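You operate a simulated robot arm through the tools that you are given. There is no shell and no other tool. Be economical: measure what you need, move in short steps, check, and stop when the job is done.

Carry out the task below with a simulated robot arm. There is one attempt and no reset: what you move stays moved.

JOB
Empty the grey mug and the drip dish into the grey bucket.
Fine: put each one back where it stood.

Only the result counts: the job must be done as asked and must still hold three seconds after the hand-in. Knocking over, shifting, dropping, spilling or breaking anything else fails it.

ROBOT AND FRAMES
A 7-joint arm with a two-finger parallel gripper, fixed in place. Base frame: the origin is at the foot of the arm, x ahead of it, y to its left, z up; the work surface is at about z = -50. Readings come in mm, rad, newtons and seconds.
With the tool pointing down near the work surface it reaches from about 240 to 620 mm from the base axis. Its first joint turns from -1.152 to 1.152 rad. Payload 2.6 kg.
Tool frame: the origin (TCP) lies between the finger pads and is the grasp point; the fingertips stand 30 mm ahead of it; z points along the fingers, y is the line along which they close. The gripper opens to 94 mm. The fingers are 28 mm wide and 10 mm thick; the gripper's body (50 by 96 mm) begins 55 mm behind the TCP.
Orientation is told as [roll, pitch, yaw] about the base's x, y, z axes, in that order, counted from this pose: with the fingers straight down and closing along the base's y, the tool's x points along the base's -x, its y along +y and its z along -z.

CONTROLS
- The arm moves only by the tool move_arm. Its argument "commands" is a list that holds one entry, the list of rows, each a list of 7 numbers: the shift along the base's x, y, z in units of 30 mm (1.0 is 30 mm), then the turn, a rotation vector about the base's x, y, z in units of 4 degrees (1.0 is 4 degrees), then the opening in per cent of the stroke, from 0 (shut) to 100 (fully open). In form: [[[x, y, z, rx, ry, rz, fingers], ...]]. A call has 1 to 20 rows; each row shifts and turns the commanded pose from where the row before left it. A call with a number of a shift or a turn outside -1 to 1 is refused whole. A row lasts 0.2 s, in which the tool goes at most 50 mm and 0.15 rad; a call with a longer step from one row to the next is refused whole, and so is a gripper value outside its range. A pose out of reach is approached as far as the arm can. The call stops where the force on the tool passes 40 N (or 10 N more than at its start, if that is more) or the arm is blocked; 0.2 s more then pass. The fingers move at their own pace (about 72 mm/s each) and stop on an object; they squeeze with about 22 N. The grip force told is the motor's: it shows also when the fingers shut on nothing. Time passes only in rows, and 0.2 s behind the last, so rows that do not move let the fingers close. The reply holds the time, the measured pose of the TCP, the force on the tool along the base axes, the opening and the grip force, in the units named above and with some noise.
- Cameras (640 x 400 px; columns grow to the right, rows downward): "scene" is fixed at [46.9, 436, 577.5]; the picture's right is [-0.69, -0.72, 0.00], its down [-0.32, 0.31, -0.90] and it looks along [0.65, -0.62, -0.44] (base axes); focal length 297 px, centre (320, 200). "wrist" rides on the gripper at [-37, 0, -58] in the tool frame; the picture's right is [0.00, -1.00, 0.00], its down [0.97, 0.00, -0.24] and it looks along [0.24, 0.00, 0.97] (tool axes); focal length 218 px, centre (320, 200). There is no depth. A picture from a camera that has moved, and an enlarged one, comes with that camera's place and axes in the base frame and with its lens.
- camera(camera): a new picture of that camera. The clock stands still meanwhile.
- enlarge(camera, box): a new picture of the part [left, top, right, bottom] of that camera's present view, enlarged. The clock stands still meanwhile.
- hand_in(): hands the job in; it is judged then, once.

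Work in short steps. Places have to be worked out from the pictures, the camera data and where the tool is seen: move nearer, look again, correct. Check each grasp and each placing, and mend what went wrong. You have 120 turns and 68 pictures in all, those below and enlarged ones among them. Open the gripper and draw the arm clear of the work before you hand the job in, unless the task says otherwise; then end with one line.

The tools are called after ">>>" as a command line: name --argument value ..., lists and objects as JSON in quotes. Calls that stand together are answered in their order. move_arm: Moves the arm, as the interface text tells. Its arguments: {"type":"object","properties":{"commands":{"type":"array"}},"required":["commands"]} The other tools are called the same way: camera (camera) takes a picture; enlarge (camera, box) takes an enlarged picture of a part of a camera's view; hand_in () hands the job in.

At the start:

```text
t: 0.0
tool_pos: [360.8, 4.7, 423.7]
tcp_rot: [0.0, 0.001, -0.002]
force: [0.5, -0.7, 0.0]
gripper_width: 93.6
gripper_force: 0.2
```

scene: 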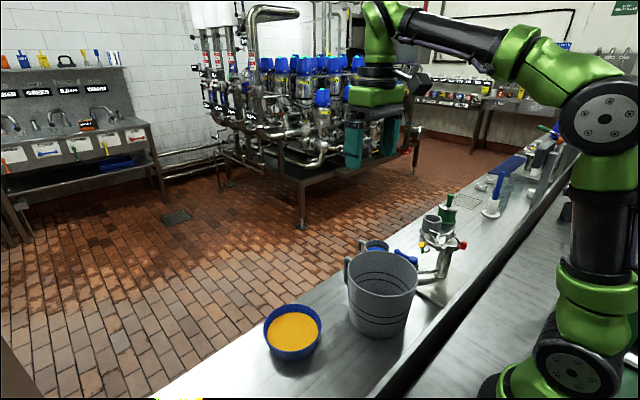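
wrist: 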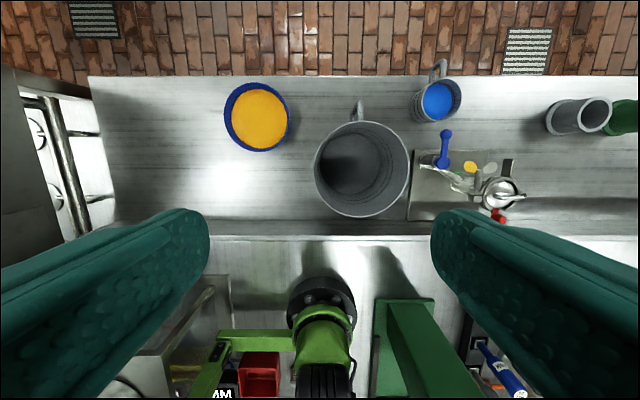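

I start by looking closer at the objects on the bench to identify the mug, the dish and the bucket.

>>> enlarge --camera "scene" --box '[240, 170, 540, 370]'

>>> enlarge --camera "wrist" --box '[300, 50, 640, 240]'

```text
2.00 times, centred on (390, 270) of scene
camera zoom: at [46.9, 436.0, 577.5], right [-0.69, -0.72, 0.0], down [-0.32, 0.31, -0.9], along [0.65, -0.62, -0.44], focal length 593 px, centre (180, 60)
```

zoom: 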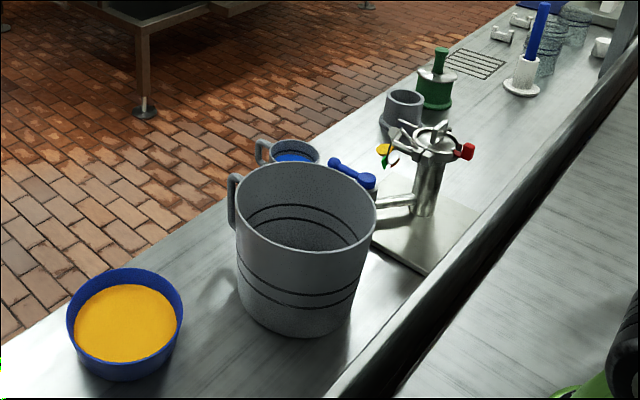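

```text
1.88 times, centred on (470, 145) of wrist
camera zoom: at [397.9, 4.1, 482.2], right [0.0, -1.0, 0.0], down [-0.97, 0.0, 0.24], along [-0.24, 0.0, -0.97], focal length 411 px, centre (38, 304)
```

zoom: 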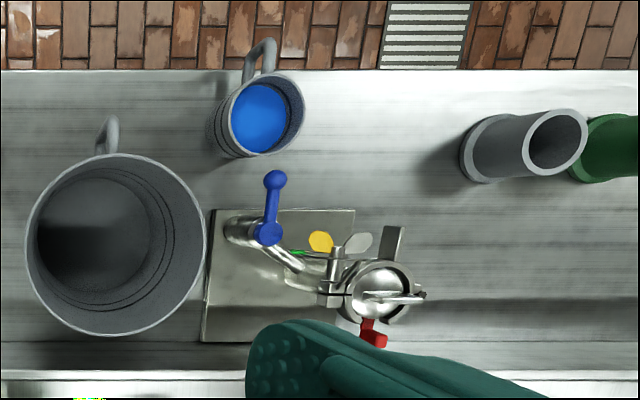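

The dish (blue, orange contents) sits near (460,138), the bucket near (358,-75) with its rim at z≈80, and the mug (blue contents) near (482,-221) with its handle toward +x. Before grasping anything, I'll check high in free air that the arm can pitch forward for a pour toward -x.

>>> move_arm --commands '[[[0.1, -0.2, 0, 0, -1, 0, 100], [0.1, -0.2, 0, 0, -1, 0, 100], [0.1, -0.2, 0, 0, -1, 0, 100], [0.1, -0.2, 0, 0, -1, 0, 100], [0.1, -0.2, 0, 0, -1, 0, 100], [0.1, -0.2, 0, 0, -1, 0, 100], [0.1, -0.2, 0, 0, -1, 0, 100], [0.1, -0.2, 0, 0, -1, 0, 100], [0.1, -0.2, 0, 0, -1, 0, 100], [0.1, -0.2, 0, 0, -1, 0, 100], [0.1, -0.2, 0, 0, -1, 0, 100], [0.1, -0.2, 0, 0, -1, 0, 100], [0.1, -0.2, 0, 0, -1, 0, 100], [0, 0, 0, 0, -1, 0, 100], [0, 0, 0, 0, -1, 0, 100], [0, 0, 0, 0, -1, 0, 100], [0, 0, 0, 0, -1, 0, 100], [0, 0, 0, 0, -1, 0, 100], [0, 0, 0, 0, -1, 0, 100], [0, 0, 0, 0, -1, 0, 100]]]'

```text
t: 4.2
tool_pos: [400.6, -73.1, 423.1]
tcp_rot: [-0.003, -1.398, 0.0]
force: [-0.4, 0.8, 0.3]
gripper_width: 94.0
gripper_force: 0.0
```

The arm reaches 80° of pitch. I'll go on to 110° while lowering to about z = 260, which is still well above the bucket.

>>> move_arm --commands '[[[0, 0, 0, 0, -1, 0, 100], [0, 0, 0, 0, -1, 0, 100], [0, 0, 0, 0, -1, 0, 100], [0, 0, 0, 0, -1, 0, 100], [0, 0, 0, 0, -1, 0, 100], [0, 0, 0, 0, -1, 0, 100], [0, 0, 0, 0, -1, 0, 100], [0, 0, 0, 0, -0.5, 0, 100], [0, 0, -0.6, 0, 0, 0, 100], [0, 0, -0.6, 0, 0, 0, 100], [0, 0, -0.6, 0, 0, 0, 100], [0, 0, -0.6, 0, 0, 0, 100], [0, 0, -0.6, 0, 0, 0, 100], [0, 0, -0.6, 0, 0, 0, 100], [0, 0, -0.6, 0, 0, 0, 100], [0, 0, -0.6, 0, 0, 0, 100]]]'

>>> camera --camera "scene"

```text
t: 7.6
tool_pos: [405.8, -75.5, 280.6]
tcp_rot: [-3.14, -1.222, 3.14]
force: [-1.0, 0.0, 0.0]
gripper_width: 94.1
gripper_force: 0.0
out of reach, approached as far as the arm can: row 14
```

```text
63 pictures are left
```

scene: 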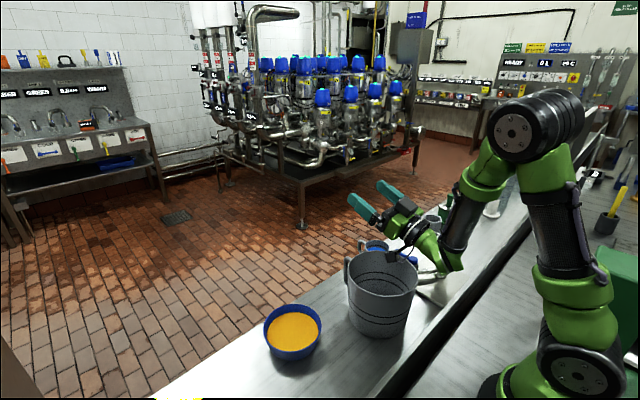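

110° is reachable at z≈280. I'll test whether 100° allows a lower pour height.

>>> move_arm --commands '[[[0, 0, 0, 0, 1, 0, 100], [0, 0, 0, 0, 1, 0, 100], [0, 0, 0, 0, 0.5, 0, 100], [0, 0, -0.5, 0, 0, 0, 100], [0, 0, -0.5, 0, 0, 0, 100], [0, 0, -0.5, 0, 0, 0, 100], [0, 0, 0, 0, 0, 0, 100]]]'

>>> camera --camera "scene"

```text
t: 9.2
tool_pos: [413.4, -79.9, 237.1]
tcp_rot: [3.137, -1.396, -3.14]
force: [0.0, -0.6, 0.1]
gripper_width: 93.8
gripper_force: 0.1
out of reach, approached as far as the arm can: row 1, 3
```

```text
62 pictures are left
```

scene: 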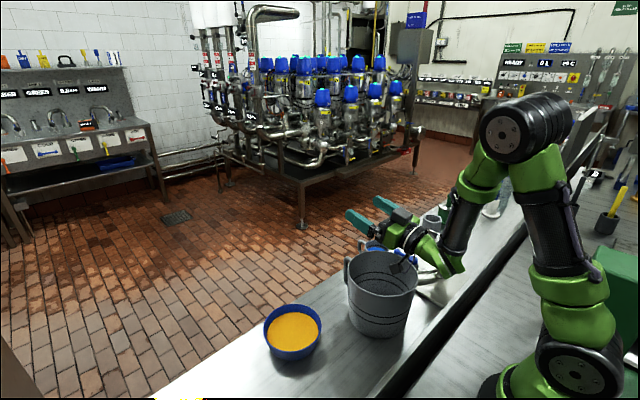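

100° at z≈237, x≈413 works, so both pours are feasible. Now I return to tool-down and move above the mug for a close look.

>>> move_arm --commands '[[[0, 0, 0.4, 0, 1, 0, 100], [0, 0, 0.4, 0, 1, 0, 100], [0, 0, 0.4, 0, 1, 0, 100], [0, 0, 0.4, 0, 1, 0, 100], [0, 0, 0.4, 0, 1, 0, 100], [0, 0, 0, 0, 1, 0, 100], [0, 0, 0, 0, 1, 0, 100], [0, 0, 0, 0, 1, 0, 100], [0, 0, 0, 0, 1, 0, 100], [0, 0, 0, 0, 1, 0, 100], [0, 0, 0, 0, 1, 0, 100], [0, 0, 0, 0, 1, 0, 100], [0, 0, 0, 0, 1, 0, 100], [0, 0, 0, 0, 1, 0, 100], [0, 0, 0, 0, 1, 0, 100], [0, 0, 0, 0, 1, 0, 100], [0, 0, 0, 0, 1, 0, 100], [0, 0, 0, 0, 1, 0, 100], [0, 0, 0, 0, 1, 0, 100], [0, 0, 0, 0, 1, 0, 100]]]'

>>> move_arm --commands '[[[0.2, -0.5, 0, 0, 1, 0, 100], [0.3, -0.5, 0, 0, 1, 0, 100], [0.3, -0.5, 0, 0, 1, 0, 100], [0.3, -0.5, 0, 0, 1, 0, 100], [0.3, -0.5, 0, 0, 1, 0, 100], [0.3, -0.5, 0, 0, 0, 0, 100], [0.2, -0.5, 0, 0, 0, 0, 100], [0.2, -0.5, 0, 0, 0, 0, 100], [0.1, -0.4, 0, 0, 0, 0, 100], [0, -0.4, 0, 0, 0, 0, 100], [0, 0, 0, 0, 0, 0, 100]]]'

>>> camera --camera "wrist"

```text
t: 13.4
tool_pos: [413.5, -79.2, 309.5]
tcp_rot: [-0.013, -0.403, 0.005]
force: [0.2, -0.5, -0.2]
gripper_width: 93.9
gripper_force: 0.1
out of reach, approached as far as the arm can: row 1, 10, 11
```

```text
t: 15.8
tool_pos: [479.9, -222.9, 309.6]
tcp_rot: [-0.014, -0.054, 0.001]
force: [0.4, 0.2, 0.2]
gripper_width: 94.1
gripper_force: 0.2
```

```text
61 pictures are left
camera wrist: at [513.7, -222.7, 368.5], right [0.0, -1.0, 0.01], down [-0.98, 0.0, 0.19], along [-0.19, -0.01, -0.98], focal length 218 px, centre (320, 200)
```

wrist: 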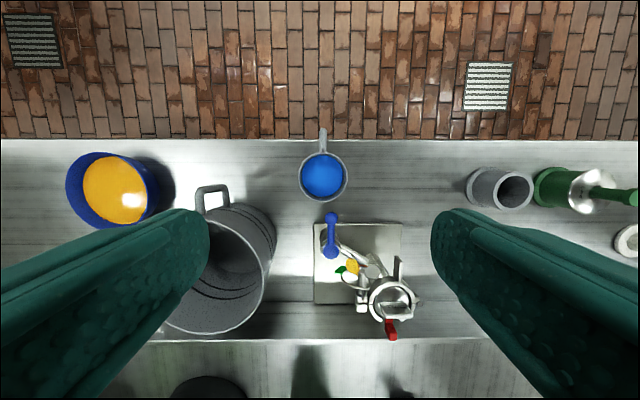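

The mug rim is centred near (486,-230), about 74 mm across. I straighten the tool, centre over the mug and descend to z≈150 for a refined look.

>>> move_arm --commands '[[[0.1, -0.1, -0.5, 0.2, 0.75, 0, 100], [0.1, -0.1, -0.6, 0, 0, 0, 100], [0, 0, -0.6, 0, 0, 0, 100], [0, 0, -0.6, 0, 0, 0, 100], [0, 0, -0.6, 0, 0, 0, 100], [0, 0, -0.6, 0, 0, 0, 100], [0, 0, -0.6, 0, 0, 0, 100], [0, 0, -0.6, 0, 0, 0, 100], [0, 0, -0.3, 0, 0, 0, 100], [0, 0, 0, 0, 0, 0, 100]]]'

>>> camera --camera "wrist"

>>> enlarge --camera "scene" --box '[320, 200, 480, 300]'

```text
t: 18.0
tool_pos: [487.3, -229.8, 157.8]
tcp_rot: [0.0, -0.001, 0.002]
force: [-0.1, -1.1, 0.8]
gripper_width: 93.6
gripper_force: 0.1
```

```text
60 pictures are left
camera wrist: at [522.5, -229.6, 216.1], right [0.0, -1.0, 0.0], down [-0.97, 0.0, 0.24], along [-0.24, 0.0, -0.97], focal length 218 px, centre (320, 200)
```

wrist: 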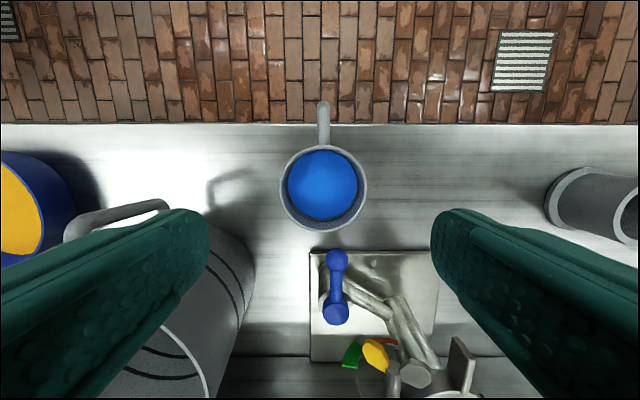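

```text
4.00 times, centred on (400, 250) of scene
camera zoom: at [46.9, 436.0, 577.5], right [-0.69, -0.72, 0.0], down [-0.32, 0.31, -0.9], along [0.65, -0.62, -0.44], focal length 1186 px, centre (0, 0)
```

zoom: 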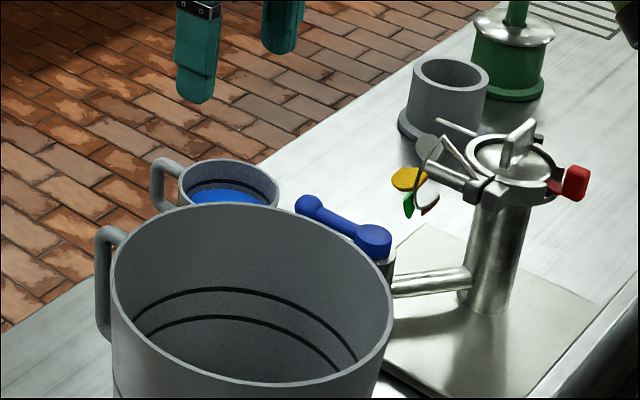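

Mug centre is about (489,-232) with the rim at z≈35, and the fingers will straddle it in y. I descend to TCP z≈8 with the gripper open.

>>> move_arm --commands '[[[0.06, -0.07, -0.5, 0, 0, 0, 100], [0, 0, -0.5, 0, 0, 0, 100], [0, 0, -0.5, 0, 0, 0, 100], [0, 0, -0.5, 0, 0, 0, 100], [0, 0, -0.5, 0, 0, 0, 100], [0, 0, -0.5, 0, 0, 0, 100], [0, 0, -0.5, 0, 0, 0, 100], [0, 0, -0.5, 0, 0, 0, 100], [0, 0, -0.4, 0, 0, 0, 100], [0, 0, -0.4, 0, 0, 0, 100], [0, 0, -0.2, 0, 0, 0, 100], [0, 0, 0, 0, 0, 0, 100]]]'

>>> camera --camera "wrist"

```text
t: 20.6
tool_pos: [488.1, -231.7, 7.7]
tcp_rot: [0.001, -0.002, 0.001]
force: [0.2, -0.4, -0.2]
gripper_width: 94.1
gripper_force: 0.1
```

```text
58 pictures are left
camera wrist: at [524.1, -232.1, 66.1], right [0.0, -1.0, 0.0], down [-0.97, 0.0, 0.24], along [-0.24, 0.0, -0.97], focal length 218 px, centre (320, 200)
```

wrist: 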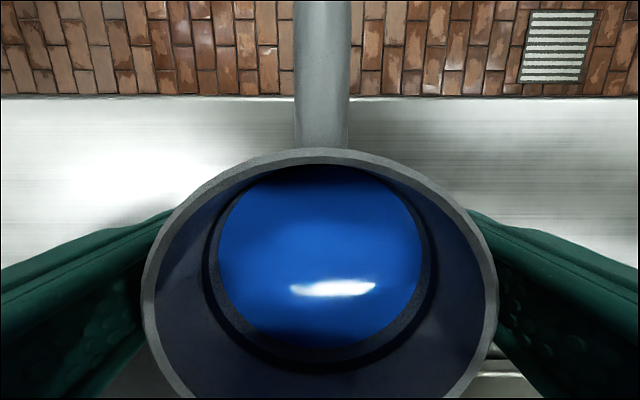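

The mug is centred between the fingers. Closing the gripper.

>>> move_arm --commands '[[[0, 0, 0, 0, 0, 0, 40], [0, 0, 0, 0, 0, 0, 40], [0, 0, 0, 0, 0, 0, 40], [0, 0, 0, 0, 0, 0, 40]]]'

```text
t: 21.6
tool_pos: [488.0, -231.4, 7.2]
tcp_rot: [0.0, 0.0, 0.002]
force: [-0.3, 0.0, 0.0]
gripper_width: 79.6
gripper_force: 22.0
```

Grip is firm at 79.6 mm; I record the stand pose as TCP (488.0,-231.5,7.4). A gentle lift comes next.

>>> move_arm --commands '[[[0, 0, 0.1, 0, 0, 0, 40], [0, 0, 0.2, 0, 0, 0, 40], [0, 0, 0.3, 0, 0, 0, 40], [0, 0, 0.3, 0, 0, 0, 40], [0, 0, 0.3, 0, 0, 0, 40], [0, 0, 0.3, 0, 0, 0, 40], [0, 0, 0, 0, 0, 0, 40]]]'

>>> camera --camera "wrist"

>>> enlarge --camera "scene" --box '[320, 180, 480, 280]'

```text
t: 23.2
tool_pos: [487.6, -230.0, 53.9]
tcp_rot: [0.001, -0.002, 0.001]
force: [0.2, -0.2, -2.0]
gripper_width: 79.3
gripper_force: 22.0
```

```text
57 pictures are left
camera wrist: at [523.9, -231.4, 112.1], right [0.0, -1.0, 0.0], down [-0.97, 0.0, 0.24], along [-0.24, 0.0, -0.97], focal length 218 px, centre (320, 200)
```

wrist: 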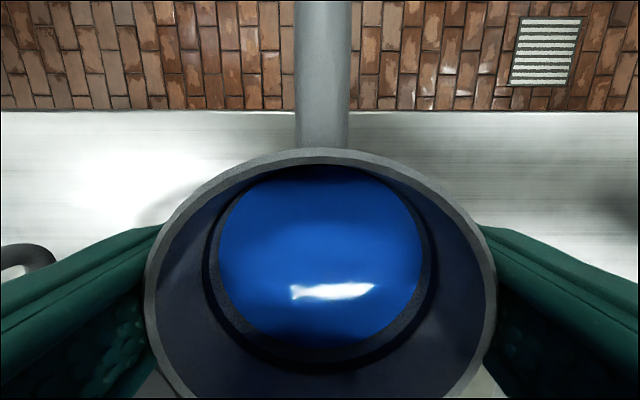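

```text
4.00 times, centred on (400, 230) of scene
camera zoom: at [46.9, 436.0, 577.6], right [-0.69, -0.72, 0.0], down [-0.32, 0.31, -0.9], along [0.65, -0.62, -0.44], focal length 1186 px, centre (0, 80)
```

zoom: 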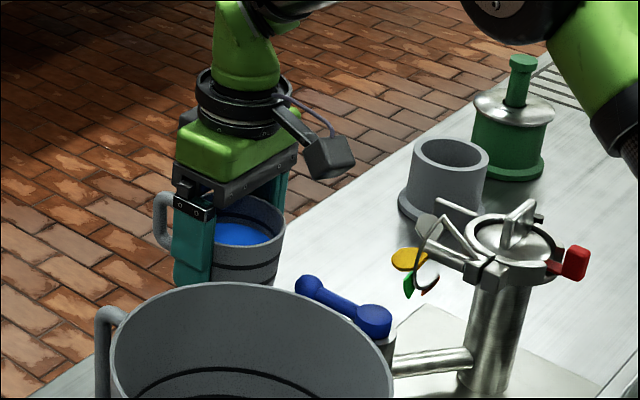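

Lifted cleanly with the contents intact. I raise it to z≈270, then carry it smoothly over the bucket.

>>> move_arm --commands '[[[0, 0, 0.2, 0, 0, 0, 40], [0, 0, 0.4, 0, 0, 0, 40], [0, 0, 0.5, 0, 0, 0, 40], [0, 0, 0.5, 0, 0, 0, 40], [0, 0, 0.5, 0, 0, 0, 40], [0, 0, 0.5, 0, 0, 0, 40], [0, 0, 0.5, 0, 0, 0, 40], [0, 0, 0.5, 0, 0, 0, 40], [0, 0, 0.5, 0, 0, 0, 40], [0, 0, 0.5, 0, 0, 0, 40], [0, 0, 0.5, 0, 0, 0, 40], [0, 0, 0.5, 0, 0, 0, 40], [0, 0, 0.5, 0, 0, 0, 40], [0, 0, 0.5, 0, 0, 0, 40], [0, 0, 0.4, 0, 0, 0, 40], [0, 0, 0.2, 0, 0, 0, 40]]]'

>>> move_arm --commands '[[[-0.08, 0.2, 0, 0, 0, 0, 40], [-0.12, 0.3, 0, 0, 0, 0, 40], [-0.16, 0.4, 0, 0, 0, 0, 40], [-0.2, 0.4, 0, 0, 0, 0, 40], [-0.2, 0.4, 0, 0, 0, 0, 40], [-0.2, 0.4, 0, 0, 0, 0, 40], [-0.2, 0.4, 0, 0, 0, 0, 40], [-0.2, 0.4, 0, 0, 0, 0, 40], [-0.2, 0.4, 0, 0, 0, 0, 40], [-0.2, 0.4, 0, 0, 0, 0, 40], [-0.2, 0.4, 0, 0, 0, 0, 40], [-0.2, 0.4, 0, 0, 0, 0, 40], [-0.1, 0.3, 0, 0, 0, 0, 40], [0, 0.2, 0, 0, 0, 0, 40], [0, 0.1, 0, 0, 0, 0, 40], [0, 0, 0, 0, 0, 0, 40]]]'

>>> camera --camera "scene"

>>> camera --camera "wrist"

```text
t: 26.6
tool_pos: [486.1, -232.0, 269.6]
tcp_rot: [0.002, -0.001, 0.001]
force: [-0.1, 0.4, -1.4]
gripper_width: 79.4
gripper_force: 22.0
```

```text
t: 30.0
tool_pos: [419.5, -78.2, 270.0]
tcp_rot: [0.002, -0.002, 0.003]
force: [0.5, -0.1, -2.6]
gripper_width: 79.3
gripper_force: 21.9
```

```text
55 pictures are left
```

scene: 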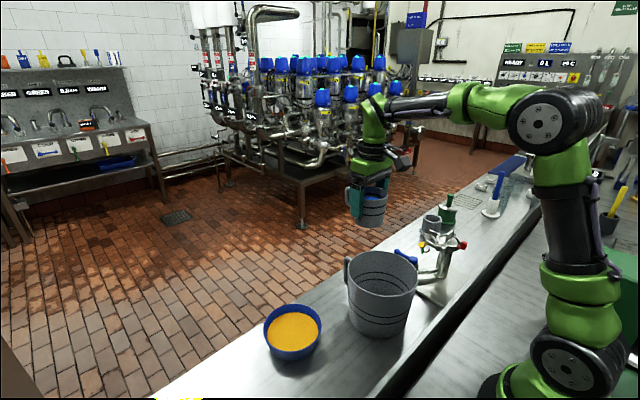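

```text
54 pictures are left
camera wrist: at [455.8, -78.2, 327.6], right [0.0, -1.0, 0.0], down [-0.97, 0.0, 0.24], along [-0.24, 0.0, -0.97], focal length 218 px, centre (320, 200)
```

wrist: 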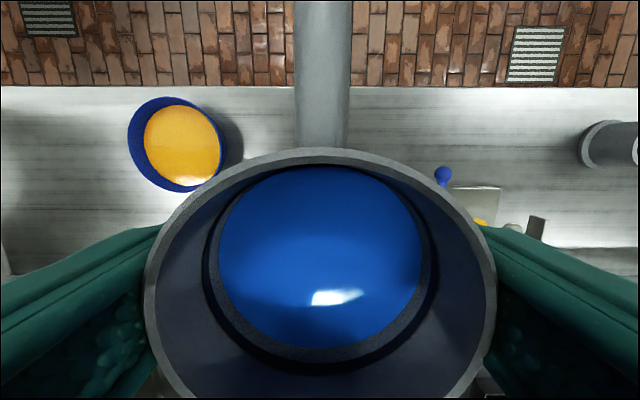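

The mug is over the bucket. I lower it to z≈220, begin the tilt to 32°, and check.

>>> move_arm --commands '[[[0, 0.1, -0.4, 0, 0, 0, 40], [0, 0, -0.5, 0, 0, 0, 40], [0, 0, -0.5, 0, 0, 0, 40], [0, 0, -0.3, 0, 0, 0, 40], [0, 0, 0, 0, -0.5, 0, 40], [0, 0, 0, 0, -0.7, 0, 40], [0, 0, 0, 0, -0.8, 0, 40], [0, 0, 0, 0, -0.8, 0, 40], [0, 0, 0, 0, -0.8, 0, 40], [0, 0, 0, 0, -0.8, 0, 40], [0, 0, 0, 0, -0.8, 0, 40], [0, 0, 0, 0, -0.8, 0, 40], [0, 0, 0, 0, -0.8, 0, 40], [0, 0, 0, 0, -0.7, 0, 40], [0, 0, 0, 0, -0.5, 0, 40], [0, 0, 0, 0, 0, 0, 40]]]'

>>> camera --camera "scene"

>>> camera --camera "wrist"

```text
t: 33.4
tool_pos: [419.7, -74.5, 219.2]
tcp_rot: [-0.001, -0.562, 0.005]
force: [-0.1, -0.6, -2.4]
gripper_width: 79.2
gripper_force: 21.7
```

```text
53 pictures are left
```

scene: 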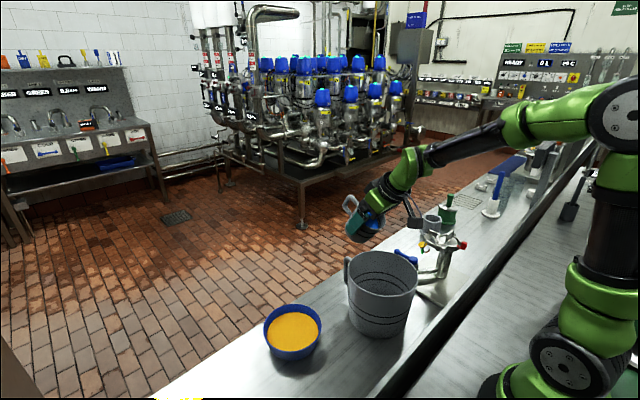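

```text
52 pictures are left
camera wrist: at [419.2, -75.3, 287.5], right [0.0, -1.0, 0.0], down [-0.95, 0.0, -0.31], along [0.31, 0.0, -0.95], focal length 218 px, centre (320, 200)
```

wrist: 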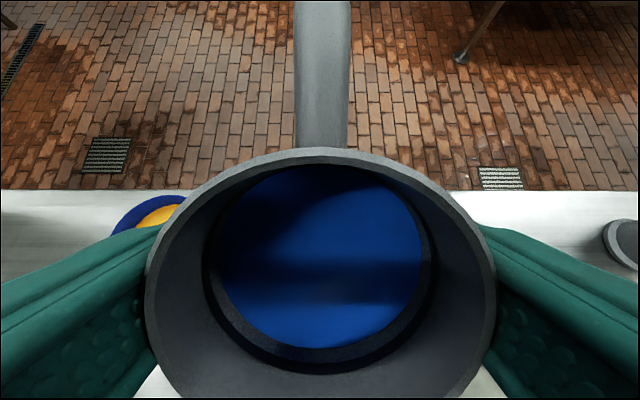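

No spill; the lip is at x≈372, well over the bucket. I continue tilting.

>>> move_arm --commands '[[[0, 0, 0, 0, -0.5, 0, 40], [0, 0, 0, 0, -0.8, 0, 40], [0, 0, 0, 0, -0.8, 0, 40], [0, 0, 0, 0, -0.8, 0, 40], [0, 0, 0, 0, -0.8, 0, 40], [0, 0, 0, 0, -0.8, 0, 40], [0, 0, 0, 0, -0.8, 0, 40], [0, 0, 0, 0, -0.8, 0, 40], [0, 0, 0, 0, -0.8, 0, 40], [0, 0, 0, 0, -0.8, 0, 40], [0, 0, 0, 0, -0.8, 0, 40], [0, 0, 0, 0, -0.5, 0, 40], [0, 0, 0, 0, 0, 0, 40]]]'

>>> enlarge --camera "scene" --box '[300, 160, 500, 360]'

>>> camera --camera "wrist"

```text
t: 36.2
tool_pos: [418.8, -70.8, 216.9]
tcp_rot: [0.018, -1.125, 0.002]
force: [0.4, -0.1, -1.1]
gripper_width: 79.5
gripper_force: 22.4
out of reach, approached as far as the arm can: row 8
```

```text
2.00 times, centred on (400, 260) of scene
camera zoom: at [46.9, 436.0, 577.5], right [-0.69, -0.72, 0.0], down [-0.32, 0.31, -0.9], along [0.65, -0.62, -0.44], focal length 593 px, centre (160, 80)
```

zoom: 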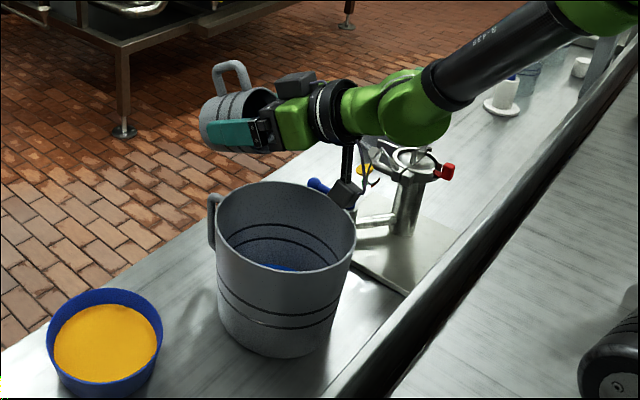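

```text
50 pictures are left
camera wrist: at [382.1, -72.6, 275.8], right [0.02, -1.0, -0.01], down [-0.63, -0.01, -0.77], along [0.77, 0.02, -0.63], focal length 218 px, centre (320, 200)
```

wrist: 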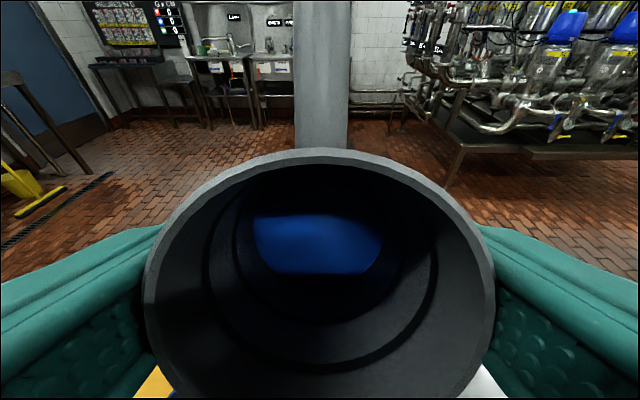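

The blue is flowing into the bucket with no spill. I tilt on to about 100° while rising to z≈245, to keep the cable box under the wrist above the bucket rim.

>>> move_arm --commands '[[[0, 0, 0.1, 0, -0.7, 0, 40], [0, 0, 0.1, 0, -0.8, 0, 40], [0, 0, 0.1, 0, -0.8, 0, 40], [0, 0, 0.1, 0, -0.8, 0, 40], [0, 0, 0.1, 0, -0.8, 0, 40], [0, 0, 0.1, 0, -0.8, 0, 40], [0, 0, 0.1, 0, -0.8, 0, 40], [0, 0, 0.1, 0, -0.8, 0, 40], [0, 0, 0.1, 0, -0.8, 0, 40], [0, 0, 0.1, 0, -0.8, 0, 40], [0, 0, 0, 0, -0.8, 0, 40], [0, 0, 0, 0, 0, 0, 40], [0, 0, 0, 0, 0, 0, 40], [0, 0, 0, 0, 0, 0, 40], [0, 0, 0, 0, 0, 0, 40], [0, 0, 0, 0, 0, 0, 40]]]'

>>> enlarge --camera "scene" --box '[300, 160, 500, 360]'

>>> camera --camera "wrist"

```text
t: 39.6
tool_pos: [420.2, -73.1, 223.5]
tcp_rot: [1.857, -1.546, -1.839]
force: [0.0, -0.4, -0.5]
gripper_width: 79.6
gripper_force: 21.7
out of reach, approached as far as the arm can: row 3, 4, 5, 6, 7
```

```text
2.00 times, centred on (400, 260) of scene
camera zoom: at [46.9, 436.0, 577.5], right [-0.69, -0.72, 0.0], down [-0.32, 0.31, -0.9], along [0.65, -0.62, -0.44], focal length 593 px, centre (160, 80)
```

zoom: 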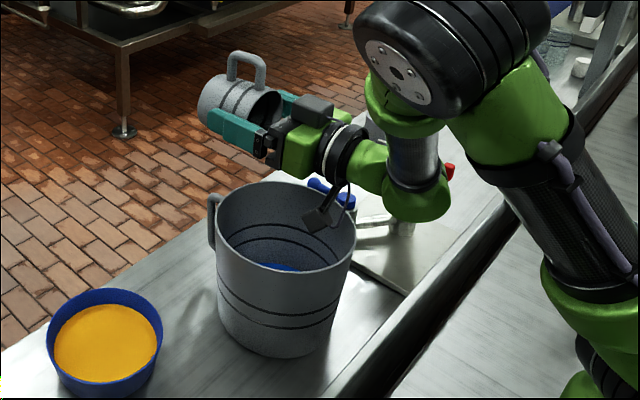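

```text
48 pictures are left
camera wrist: at [361.4, -75.3, 260.4], right [0.02, -1.0, -0.02], down [-0.23, 0.02, -0.97], along [0.97, 0.02, -0.23], focal length 218 px, centre (320, 200)
```

wrist: 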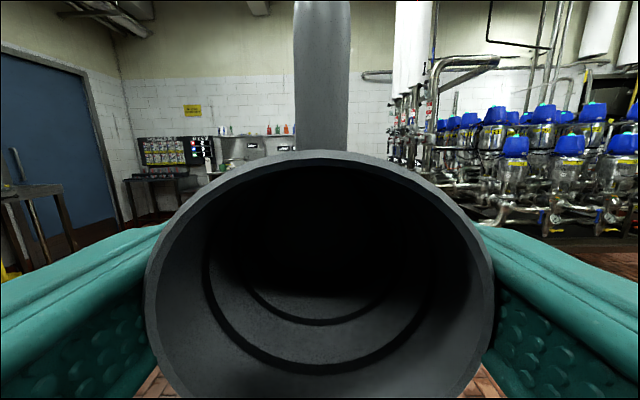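

The mug looks empty at 90°. I tilt about 12° past horizontal with a small rise, and hold so it drips out.

>>> move_arm --commands '[[[0, 0, 0.3, 0, -0.5, 0, 40], [0, 0, 0.3, 0, -0.5, 0, 40], [0, 0, 0.2, 0, -0.5, 0, 40], [0, 0, 0.1, 0, -0.5, 0, 40], [0, 0, 0.1, 0, -0.5, 0, 40], [0, 0, 0, 0, -0.5, 0, 40], [0, 0, 0, 0, 0, 0, 40], [0, 0, 0, 0, 0, 0, 40], [0, 0, 0, 0, 0, 0, 40], [0, 0, 0, 0, 0, 0, 40], [0, 0, 0, 0, 0, 0, 40]]]'

>>> enlarge --camera "scene" --box '[300, 160, 500, 360]'

```text
t: 42.0
tool_pos: [420.1, -74.0, 254.5]
tcp_rot: [3.051, -1.354, -3.031]
force: [0.1, 0.6, 0.2]
gripper_width: 79.3
gripper_force: 22.3
```

```text
2.00 times, centred on (400, 260) of scene
camera zoom: at [46.9, 436.0, 577.5], right [-0.69, -0.72, 0.0], down [-0.32, 0.31, -0.9], along [0.65, -0.62, -0.44], focal length 593 px, centre (160, 80)
```

zoom: 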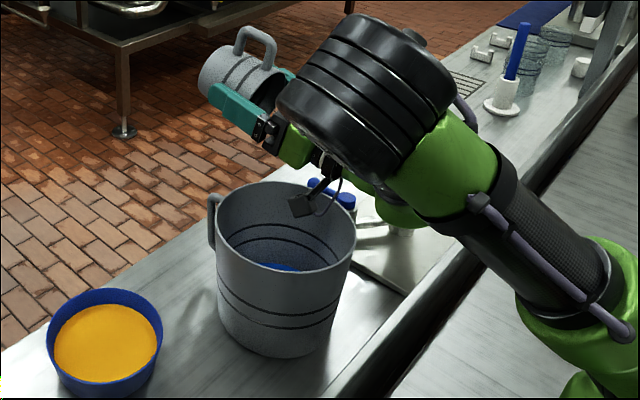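

It's emptied. I now tilt back upright while rising, watching the elbow.

>>> move_arm --commands '[[[0, 0, 0.3, 0, 0.8, 0, 40], [0, 0, 0.3, 0, 0.8, 0, 40], [0, 0, 0.3, 0, 0.8, 0, 40], [0, 0, 0.3, 0, 0.8, 0, 40], [0, 0, 0.3, 0, 0.8, 0, 40], [0, 0, 0.1, 0, 0.8, 0, 40], [0, 0, 0, 0, 0.8, 0, 40], [0, 0, 0, 0, 0.8, 0, 40], [0, 0, 0, 0, 0.8, 0, 40], [0, 0, 0, 0, 0.8, 0, 40], [0, 0, 0, 0, 0.8, 0, 40], [0, 0, 0, 0, 0.8, 0, 40], [0, 0, 0, 0, 0.8, 0, 40], [0, 0, 0, 0, 0.8, 0, 40], [0, 0, 0, 0, 0.8, 0, 40], [0, 0, 0, 0, 0.8, 0, 40]]]'

>>> camera --camera "scene"

```text
t: 45.4
tool_pos: [419.4, -73.3, 301.8]
tcp_rot: [0.049, -0.893, -0.039]
force: [0.0, -0.7, -0.6]
gripper_width: 79.4
gripper_force: 22.3
```

```text
46 pictures are left
```

scene: 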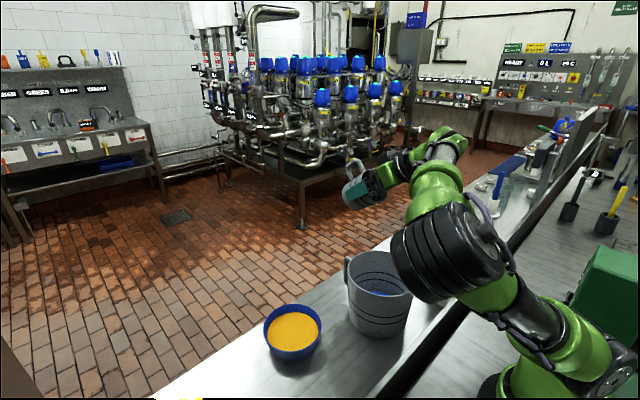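

The elbow has swung to the left side, roughly at (170,65,330), which is still clear of the bucket. I finish untilting while going up and outward, which should draw the elbow in, and check.

>>> move_arm --commands '[[[0.1, 0, 0.3, 0, 0.8, 0, 40], [0.1, 0, 0.3, 0, 0.8, 0, 40], [0.1, 0, 0.3, 0, 0.8, 0, 40], [0.1, 0, 0.3, 0, 0.8, 0, 40], [0.1, 0, 0.3, 0, 0.8, 0, 40], [0.1, 0, 0.3, 0, 0.8, 0, 40], [0.1, 0, 0, 0, 0.8, 0, 40], [0.1, 0, 0, 0, 0.8, 0, 40]]]'

>>> camera --camera "scene"

```text
t: 47.2
tool_pos: [444.4, -73.4, 355.9]
tcp_rot: [0.028, -0.447, -0.027]
force: [-0.3, -0.7, -0.4]
gripper_width: 79.5
gripper_force: 21.7
```

```text
45 pictures are left
```

scene: 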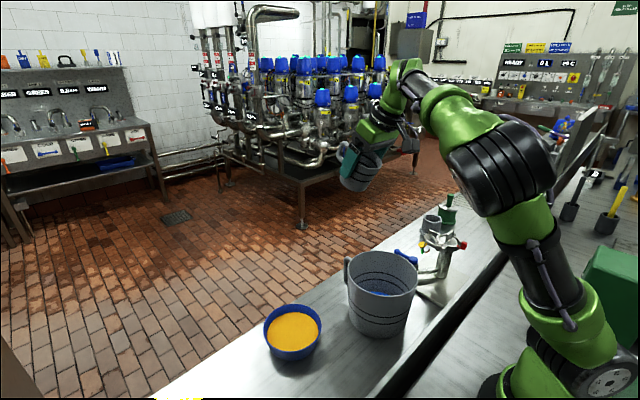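

The elbow is coming back up. I finish straightening while moving back over the mug's place.

>>> move_arm --commands '[[[0.1, -0.3, 0, 0, 0.8, 0, 40], [0.15, -0.45, 0, 0, 0.8, 0, 40], [0.15, -0.5, 0, 0, 0.8, 0, 40], [0.15, -0.5, 0, 0, 0.8, 0, 40], [0.15, -0.5, 0, 0, 0.8, 0, 40], [0.15, -0.5, 0, 0, 0.8, 0, 40], [0.15, -0.5, 0, 0, 0.8, 0, 40], [0.15, -0.5, 0, -0.1, 0.8, 0, 40], [0.15, -0.5, 0, 0, 0, 0, 40], [0.15, -0.5, -0.3, 0, 0, 0, 40], [0, -0.3, -0.5, 0, 0, 0, 40], [0, -0.2, -0.5, 0, 0, 0, 40], [0, 0, -0.5, 0, 0, 0, 40], [0, 0, -0.3, 0, 0, 0, 40], [0, 0, 0, 0, 0, 0, 40]]]'

>>> camera --camera "scene"

```text
t: 50.4
tool_pos: [479.6, -226.0, 288.0]
tcp_rot: [0.011, 0.0, -0.024]
force: [0.4, -0.2, -0.4]
gripper_width: 79.4
gripper_force: 21.6
out of reach, approached as far as the arm can: row 10
```

```text
44 pictures are left
```

scene: 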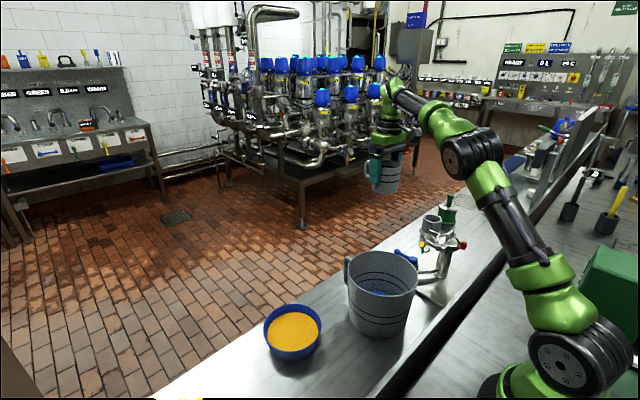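

Nearly there. I correct x, y and the small yaw, then lower to z≈130 and check the elbow.

>>> move_arm --commands '[[[0.28, -0.18, 0, -0.16, 0, 0.34, 40], [0, 0, -0.4, 0, 0, 0, 40], [0, 0, -0.5, 0, 0, 0, 40], [0, 0, -0.5, 0, 0, 0, 40], [0, 0, -0.5, 0, 0, 0, 40], [0, 0, -0.5, 0, 0, 0, 40], [0, 0, -0.5, 0, 0, 0, 40], [0, 0, -0.5, 0, 0, 0, 40], [0, 0, -0.5, 0, 0, 0, 40], [0, 0, -0.5, 0, 0, 0, 40], [0, 0, -0.5, 0, 0, 0, 40], [0, 0, -0.3, 0, 0, 0, 40], [0, 0, 0, 0, 0, 0, 40]]]'

>>> camera --camera "scene"

```text
t: 53.2
tool_pos: [490.9, -230.7, 130.7]
tcp_rot: [0.0, -0.001, 0.001]
force: [0.6, -0.2, -0.5]
gripper_width: 79.3
gripper_force: 22.1
```

```text
43 pictures are left
```

scene: 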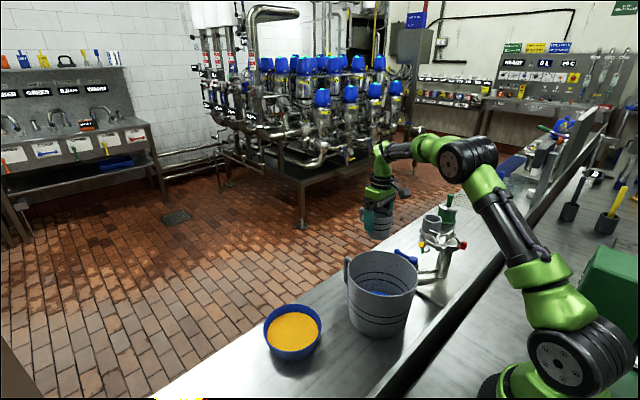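

The elbow is fine. I lower to just above the stand height.

>>> move_arm --commands '[[[-0.07, -0.02, -0.4, 0, 0, 0, 40], [0, 0, -0.5, 0, 0, 0, 40], [0, 0, -0.5, 0, 0, 0, 40], [0, 0, -0.5, 0, 0, 0, 40], [0, 0, -0.5, 0, 0, 0, 40], [0, 0, -0.5, 0, 0, 0, 40], [0, 0, -0.4, 0, 0, 0, 40], [0, 0, -0.3, 0, 0, 0, 40], [0, 0, -0.2, 0, 0, 0, 40], [0, 0, 0, 0, 0, 0, 40]]]'

```text
t: 55.4
tool_pos: [487.1, -231.3, 17.4]
tcp_rot: [0.0, 0.0, -0.001]
force: [-0.2, 0.9, -0.6]
gripper_width: 79.4
gripper_force: 21.9
```

Now I creep the last 10 mm down in small steps.

>>> move_arm --commands '[[[0.02, 0, -0.12, 0, 0, 0, 40], [0, 0, -0.1, 0, 0, 0, 40], [0, 0, -0.06, 0, 0, 0, 40], [0, 0, -0.03, 0, 0, 0, 40], [0, 0, 0, 0, 0, 0, 40]]]'

```text
t: 56.6
tool_pos: [488.9, -231.3, 9.8]
tcp_rot: [0.001, 0.0, 0.0]
force: [-0.4, -0.6, 0.0]
gripper_width: 79.5
gripper_force: 22.3
```

>>> move_arm --commands '[[[0, 0, -0.03, 0, 0, 0, 40], [0, 0, -0.03, 0, 0, 0, 40], [0, 0, 0, 0, 0, 0, 40]]]'

```text
t: 57.4
tool_pos: [489.4, -232.1, 8.7]
tcp_rot: [-0.001, -0.003, 0.001]
force: [-2.9, 1.9, 12.1]
gripper_width: 79.5
gripper_force: 21.6
```

Contact with the bench: 12 N upward. I release and let it settle, then rise.

>>> move_arm --commands '[[[0, 0, 0.02, 0, 0, 0, 100], [0, 0, 0, 0, 0, 0, 100], [0, 0, 0, 0, 0, 0, 100]]]'

>>> move_arm --commands '[[[0, 0, 0.2, 0, 0, 0, 100], [0, 0, 0.4, 0, 0, 0, 100], [0, 0, 0.6, 0, 0, 0, 100], [0, 0, 0.6, 0, 0, 0, 100], [0, 0, 0.6, 0, 0, 0, 100], [0, 0, 0.6, 0, 0, 0, 100], [0, 0, 0.6, 0, 0, 0, 100], [0, 0, 0.6, 0, 0, 0, 100], [0, 0, 0.4, 0, 0, 0, 100], [0, 0, 0.4, 0, 0, 0, 100], [0, 0, 0, 0, 0, 0, 100]]]'

>>> camera --camera "wrist"

>>> enlarge --camera "scene" --box '[320, 200, 480, 300]'

```text
t: 58.2
tool_pos: [488.8, -231.9, 7.3]
tcp_rot: [0.001, 0.0, -0.002]
force: [0.1, 0.2, -0.2]
gripper_width: 93.8
gripper_force: 0.0
```

```text
t: 60.6
tool_pos: [487.1, -231.5, 156.3]
tcp_rot: [0.0, -0.001, -0.001]
force: [0.6, 0.0, 0.3]
gripper_width: 94.2
gripper_force: 0.0
```

```text
42 pictures are left
camera wrist: at [524.6, -232.2, 215.2], right [0.0, -1.0, 0.0], down [-0.97, 0.0, 0.24], along [-0.24, 0.0, -0.97], focal length 218 px, centre (320, 200)
```

wrist: 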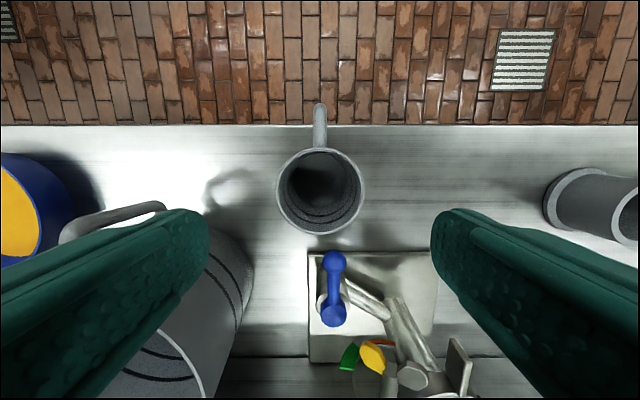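

```text
4.00 times, centred on (400, 250) of scene
camera zoom: at [46.9, 436.0, 577.5], right [-0.69, -0.72, 0.0], down [-0.32, 0.31, -0.9], along [0.65, -0.62, -0.44], focal length 1186 px, centre (0, 0)
```

zoom: 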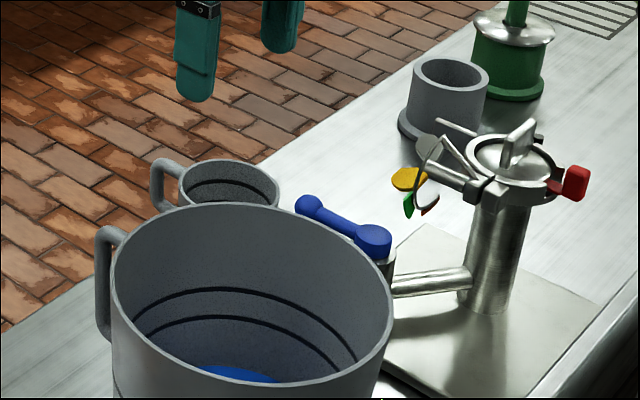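

The mug is back on its spot, empty, and the blue is in the bucket. Next I rise and go over toward the dish for a close look.

>>> move_arm --commands '[[[0, 0, 0.8, 0, 0, 0, 100], [0, 0, 1, 0, 0, 0, 100], [0, 0, 1, 0, 0, 0, 100], [0, 0, 1, 0, 0, 0, 100], [0, 0, 1, 0, 0, 0, 100], [-0.1, 0.8, 0, 0, 0, 0, 100], [-0.1, 1, 0, 0, 0, 0, 100], [-0.1, 1, 0, 0, 0, 0, 100], [-0.1, 1, 0, 0, 0, 0, 100], [-0.1, 1, 0, 0, 0, 0, 100], [-0.1, 1, 0, 0, 0, 0, 100], [-0.1, 1, 0, 0, 0, 0, 100], [-0.1, 1, 0, 0, 0, 0, 100], [-0.1, 1, 0, 0, 0, 0, 100], [-0.1, 1, 0, 0, 0, 0, 100], [-0.1, 1, 0, 0, 0, 0, 100], [-0.1, 1, 0, 0, 0, 0, 100], [0, 0.5, 0, 0, 0, 0, 100], [0, 0, 0, 0, 0, 0, 100]]]'

>>> camera --camera "wrist"

>>> enlarge --camera "scene" --box '[230, 260, 390, 370]'

```text
t: 64.6
tool_pos: [452.3, 136.9, 300.8]
tcp_rot: [0.001, 0.0, -0.001]
force: [-0.2, -0.3, 0.5]
gripper_width: 94.2
gripper_force: 0.0
```

```text
40 pictures are left
camera wrist: at [489.8, 136.6, 359.2], right [0.0, -1.0, 0.0], down [-0.97, 0.0, 0.24], along [-0.24, 0.0, -0.97], focal length 218 px, centre (320, 200)
```

wrist: 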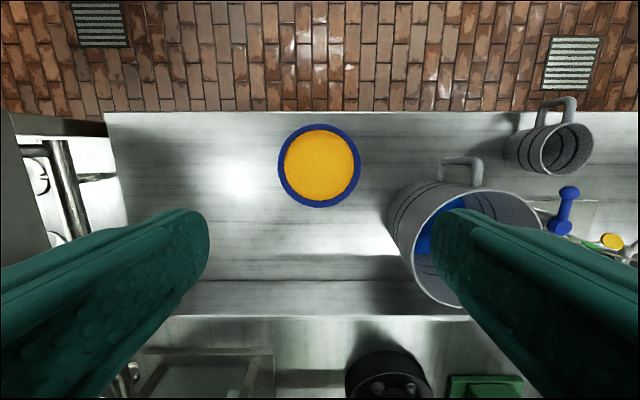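

```text
3.64 times, centred on (310, 315) of scene
camera zoom: at [46.9, 436.0, 577.5], right [-0.69, -0.72, 0.0], down [-0.32, 0.31, -0.9], along [0.65, -0.62, -0.44], focal length 1078 px, centre (356, -218)
```

zoom: 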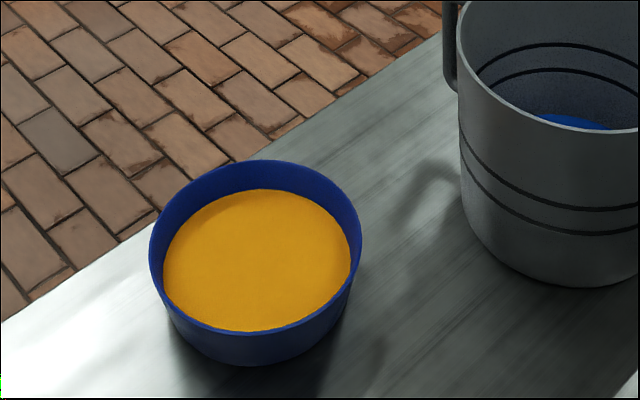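

The dish centre is ≈(457.5,137) with radius ≈70 and rim z≈-11, and its walls look tapered. I enlarge the dish to measure the taper while yawing the tool 90° for a rim pinch on its far (+x) side.

>>> enlarge --camera "scene" --box '[258, 295, 328, 365]'

>>> move_arm --commands '[[[0.1, 0, 0, 0, 0, 1, 40], [0.1, 0, 0, 0, 0, 1, 40], [0.1, 0, 0, 0, 0, 1, 40], [0.1, 0, 0, 0, 0, 1, 40], [0.1, 0, 0, 0, 0, 1, 40], [0.1, 0, 0, 0, 0, 1, 40], [0.1, 0, 0, 0, 0, 1, 40], [0.1, 0, 0, 0, 0, 1, 40], [0.1, 0, 0, 0, 0, 1, 40], [0.1, 0, 0, 0, 0, 1, 40], [0.1, 0, 0, 0, 0, 1, 40], [0.1, 0, 0, 0, 0, 1, 40], [0.1, 0, 0, 0, 0, 1, 40], [0.1, 0, 0, 0, 0, 1, 40], [0.1, 0, 0, 0, 0, 1, 40], [0.1, 0, 0, 0, 0, 1, 40], [0.1, 0, 0, 0, 0, 1, 40], [0.1, 0, 0, 0, 0, 1, 40], [0.1, 0, 0, 0, 0, 1, 40], [0.1, 0, 0, 0, 0, 1, 40]]]'

```text
5.71 times, centred on (293, 330) of scene
camera zoom: at [46.9, 436.0, 577.5], right [-0.69, -0.72, 0.0], down [-0.32, 0.31, -0.9], along [0.65, -0.62, -0.44], focal length 1695 px, centre (474, -543)
```

zoom: 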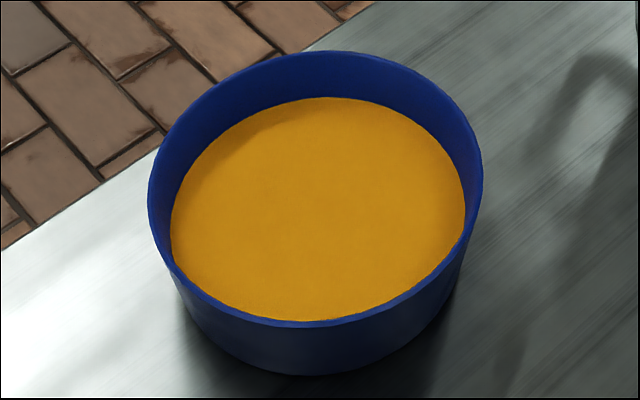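

```text
t: 68.8
tool_pos: [512.0, 136.7, 302.1]
tcp_rot: [0.0, 0.001, 1.398]
force: [-0.4, 0.1, 0.1]
gripper_width: 37.8
gripper_force: 0.1
```

The taper is about 12°. I finish the yaw, add 12° of outward pitch to match the wall, and lower to z≈90 over the far rim for a check.

>>> move_arm --commands '[[[0.2, 0, -0.5, 0, 0, 0.9, 40], [0.2, 0, -0.6, 0, 0, 0.9, 40], [0.13, 0, -0.6, 0, 0, 0.68, 40], [0, 0, -0.6, 0, 1, 0, 40], [0, 0, -0.6, 0, 1, 0, 40], [0, 0, -0.6, 0, 1, 0, 40], [0, 0, -0.6, 0, 0, 0, 40], [0, 0, -0.6, 0, 0, 0, 40], [0, 0, -0.6, 0, 0, 0, 40], [0, 0, -0.6, 0, 0, 0, 40], [0, 0, -0.6, 0, 0, 0, 40], [0, 0, -0.5, 0, 0, 0, 40], [0, 0, 0, 0, 0, 0, 40]]]'

>>> camera --camera "wrist"

>>> camera --camera "scene"

```text
t: 71.6
tool_pos: [527.9, 138.3, 91.3]
tcp_rot: [0.209, 0.001, 1.569]
force: [0.2, -0.7, 0.0]
gripper_width: 37.7
gripper_force: 0.0
```

```text
37 pictures are left
camera wrist: at [540.1, 174.3, 148.7], right [0.98, 0.0, -0.21], down [0.05, -0.97, 0.24], along [-0.2, -0.24, -0.95], focal length 218 px, centre (320, 200)
```

wrist: 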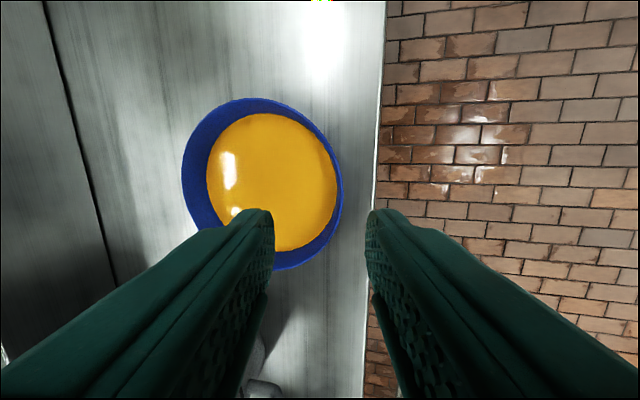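

```text
36 pictures are left
```

scene: 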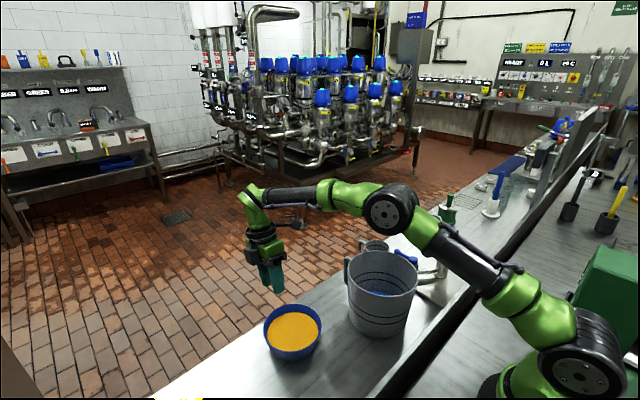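

Far rim edge is ≈(524.5,139). I shift to x≈523 and come down to z≈30, tips just above the rim, to check the straddle.

>>> move_arm --commands '[[[-0.16, 0, -0.4, 0, 0, 0, 40], [0, 0, -0.5, 0, 0, 0, 40], [0, 0, -0.5, 0, 0, 0, 40], [0, 0, -0.4, 0, 0, 0, 40], [0, 0, -0.2, 0, 0, 0, 40], [0, 0, 0, 0, 0, 0, 40]]]'

>>> camera --camera "wrist"

>>> enlarge --camera "scene" --box '[230, 240, 350, 370]'

```text
t: 73.0
tool_pos: [523.0, 137.9, 31.4]
tcp_rot: [0.208, 0.0, 1.569]
force: [-0.2, -0.5, -0.2]
gripper_width: 37.4
gripper_force: 0.2
```

```text
35 pictures are left
camera wrist: at [535.7, 174.2, 88.5], right [0.98, 0.0, -0.21], down [0.05, -0.97, 0.24], along [-0.2, -0.24, -0.95], focal length 218 px, centre (320, 200)
```

wrist: 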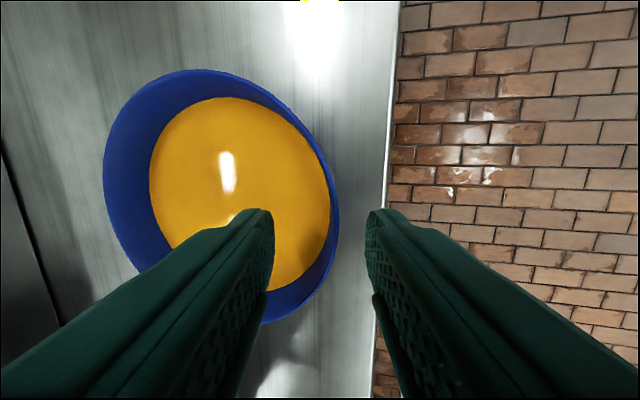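

```text
3.08 times, centred on (290, 305) of scene
camera zoom: at [46.9, 436.0, 577.5], right [-0.69, -0.72, 0.0], down [-0.32, 0.31, -0.9], along [0.65, -0.62, -0.44], focal length 913 px, centre (412, -123)
```

zoom: 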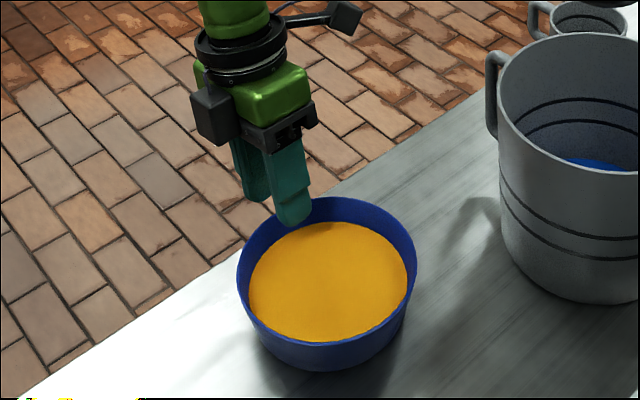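

Both fingers straddle the wall symmetrically. I descend slowly to z≈-8.

>>> move_arm --commands '[[[0, 0.02, -0.25, 0, 0, 0, 40], [0, 0, -0.3, 0, 0, 0, 40], [0, 0, -0.3, 0, 0, 0, 40], [0, 0, -0.25, 0, 0, 0, 40], [0, 0, -0.2, 0, 0, 0, 40], [0, 0, 0, 0, 0, 0, 40]]]'

>>> camera --camera "wrist"

```text
t: 74.4
tool_pos: [523.7, 138.4, -6.5]
tcp_rot: [0.209, 0.001, 1.57]
force: [-0.2, 0.6, 0.0]
gripper_width: 37.7
gripper_force: 0.0
```

```text
33 pictures are left
camera wrist: at [535.6, 174.3, 50.0], right [0.98, 0.0, -0.21], down [0.05, -0.97, 0.24], along [-0.2, -0.24, -0.95], focal length 218 px, centre (320, 200)
```

wrist: 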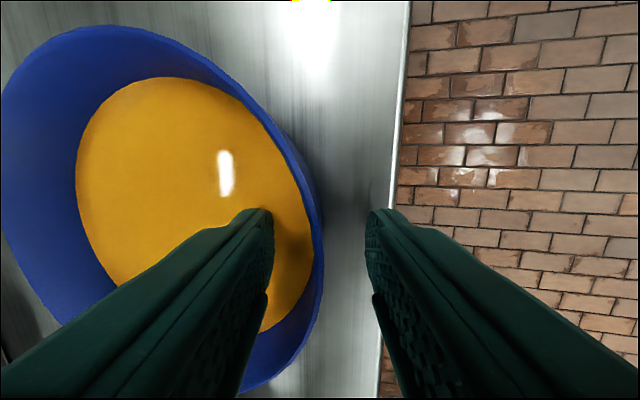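

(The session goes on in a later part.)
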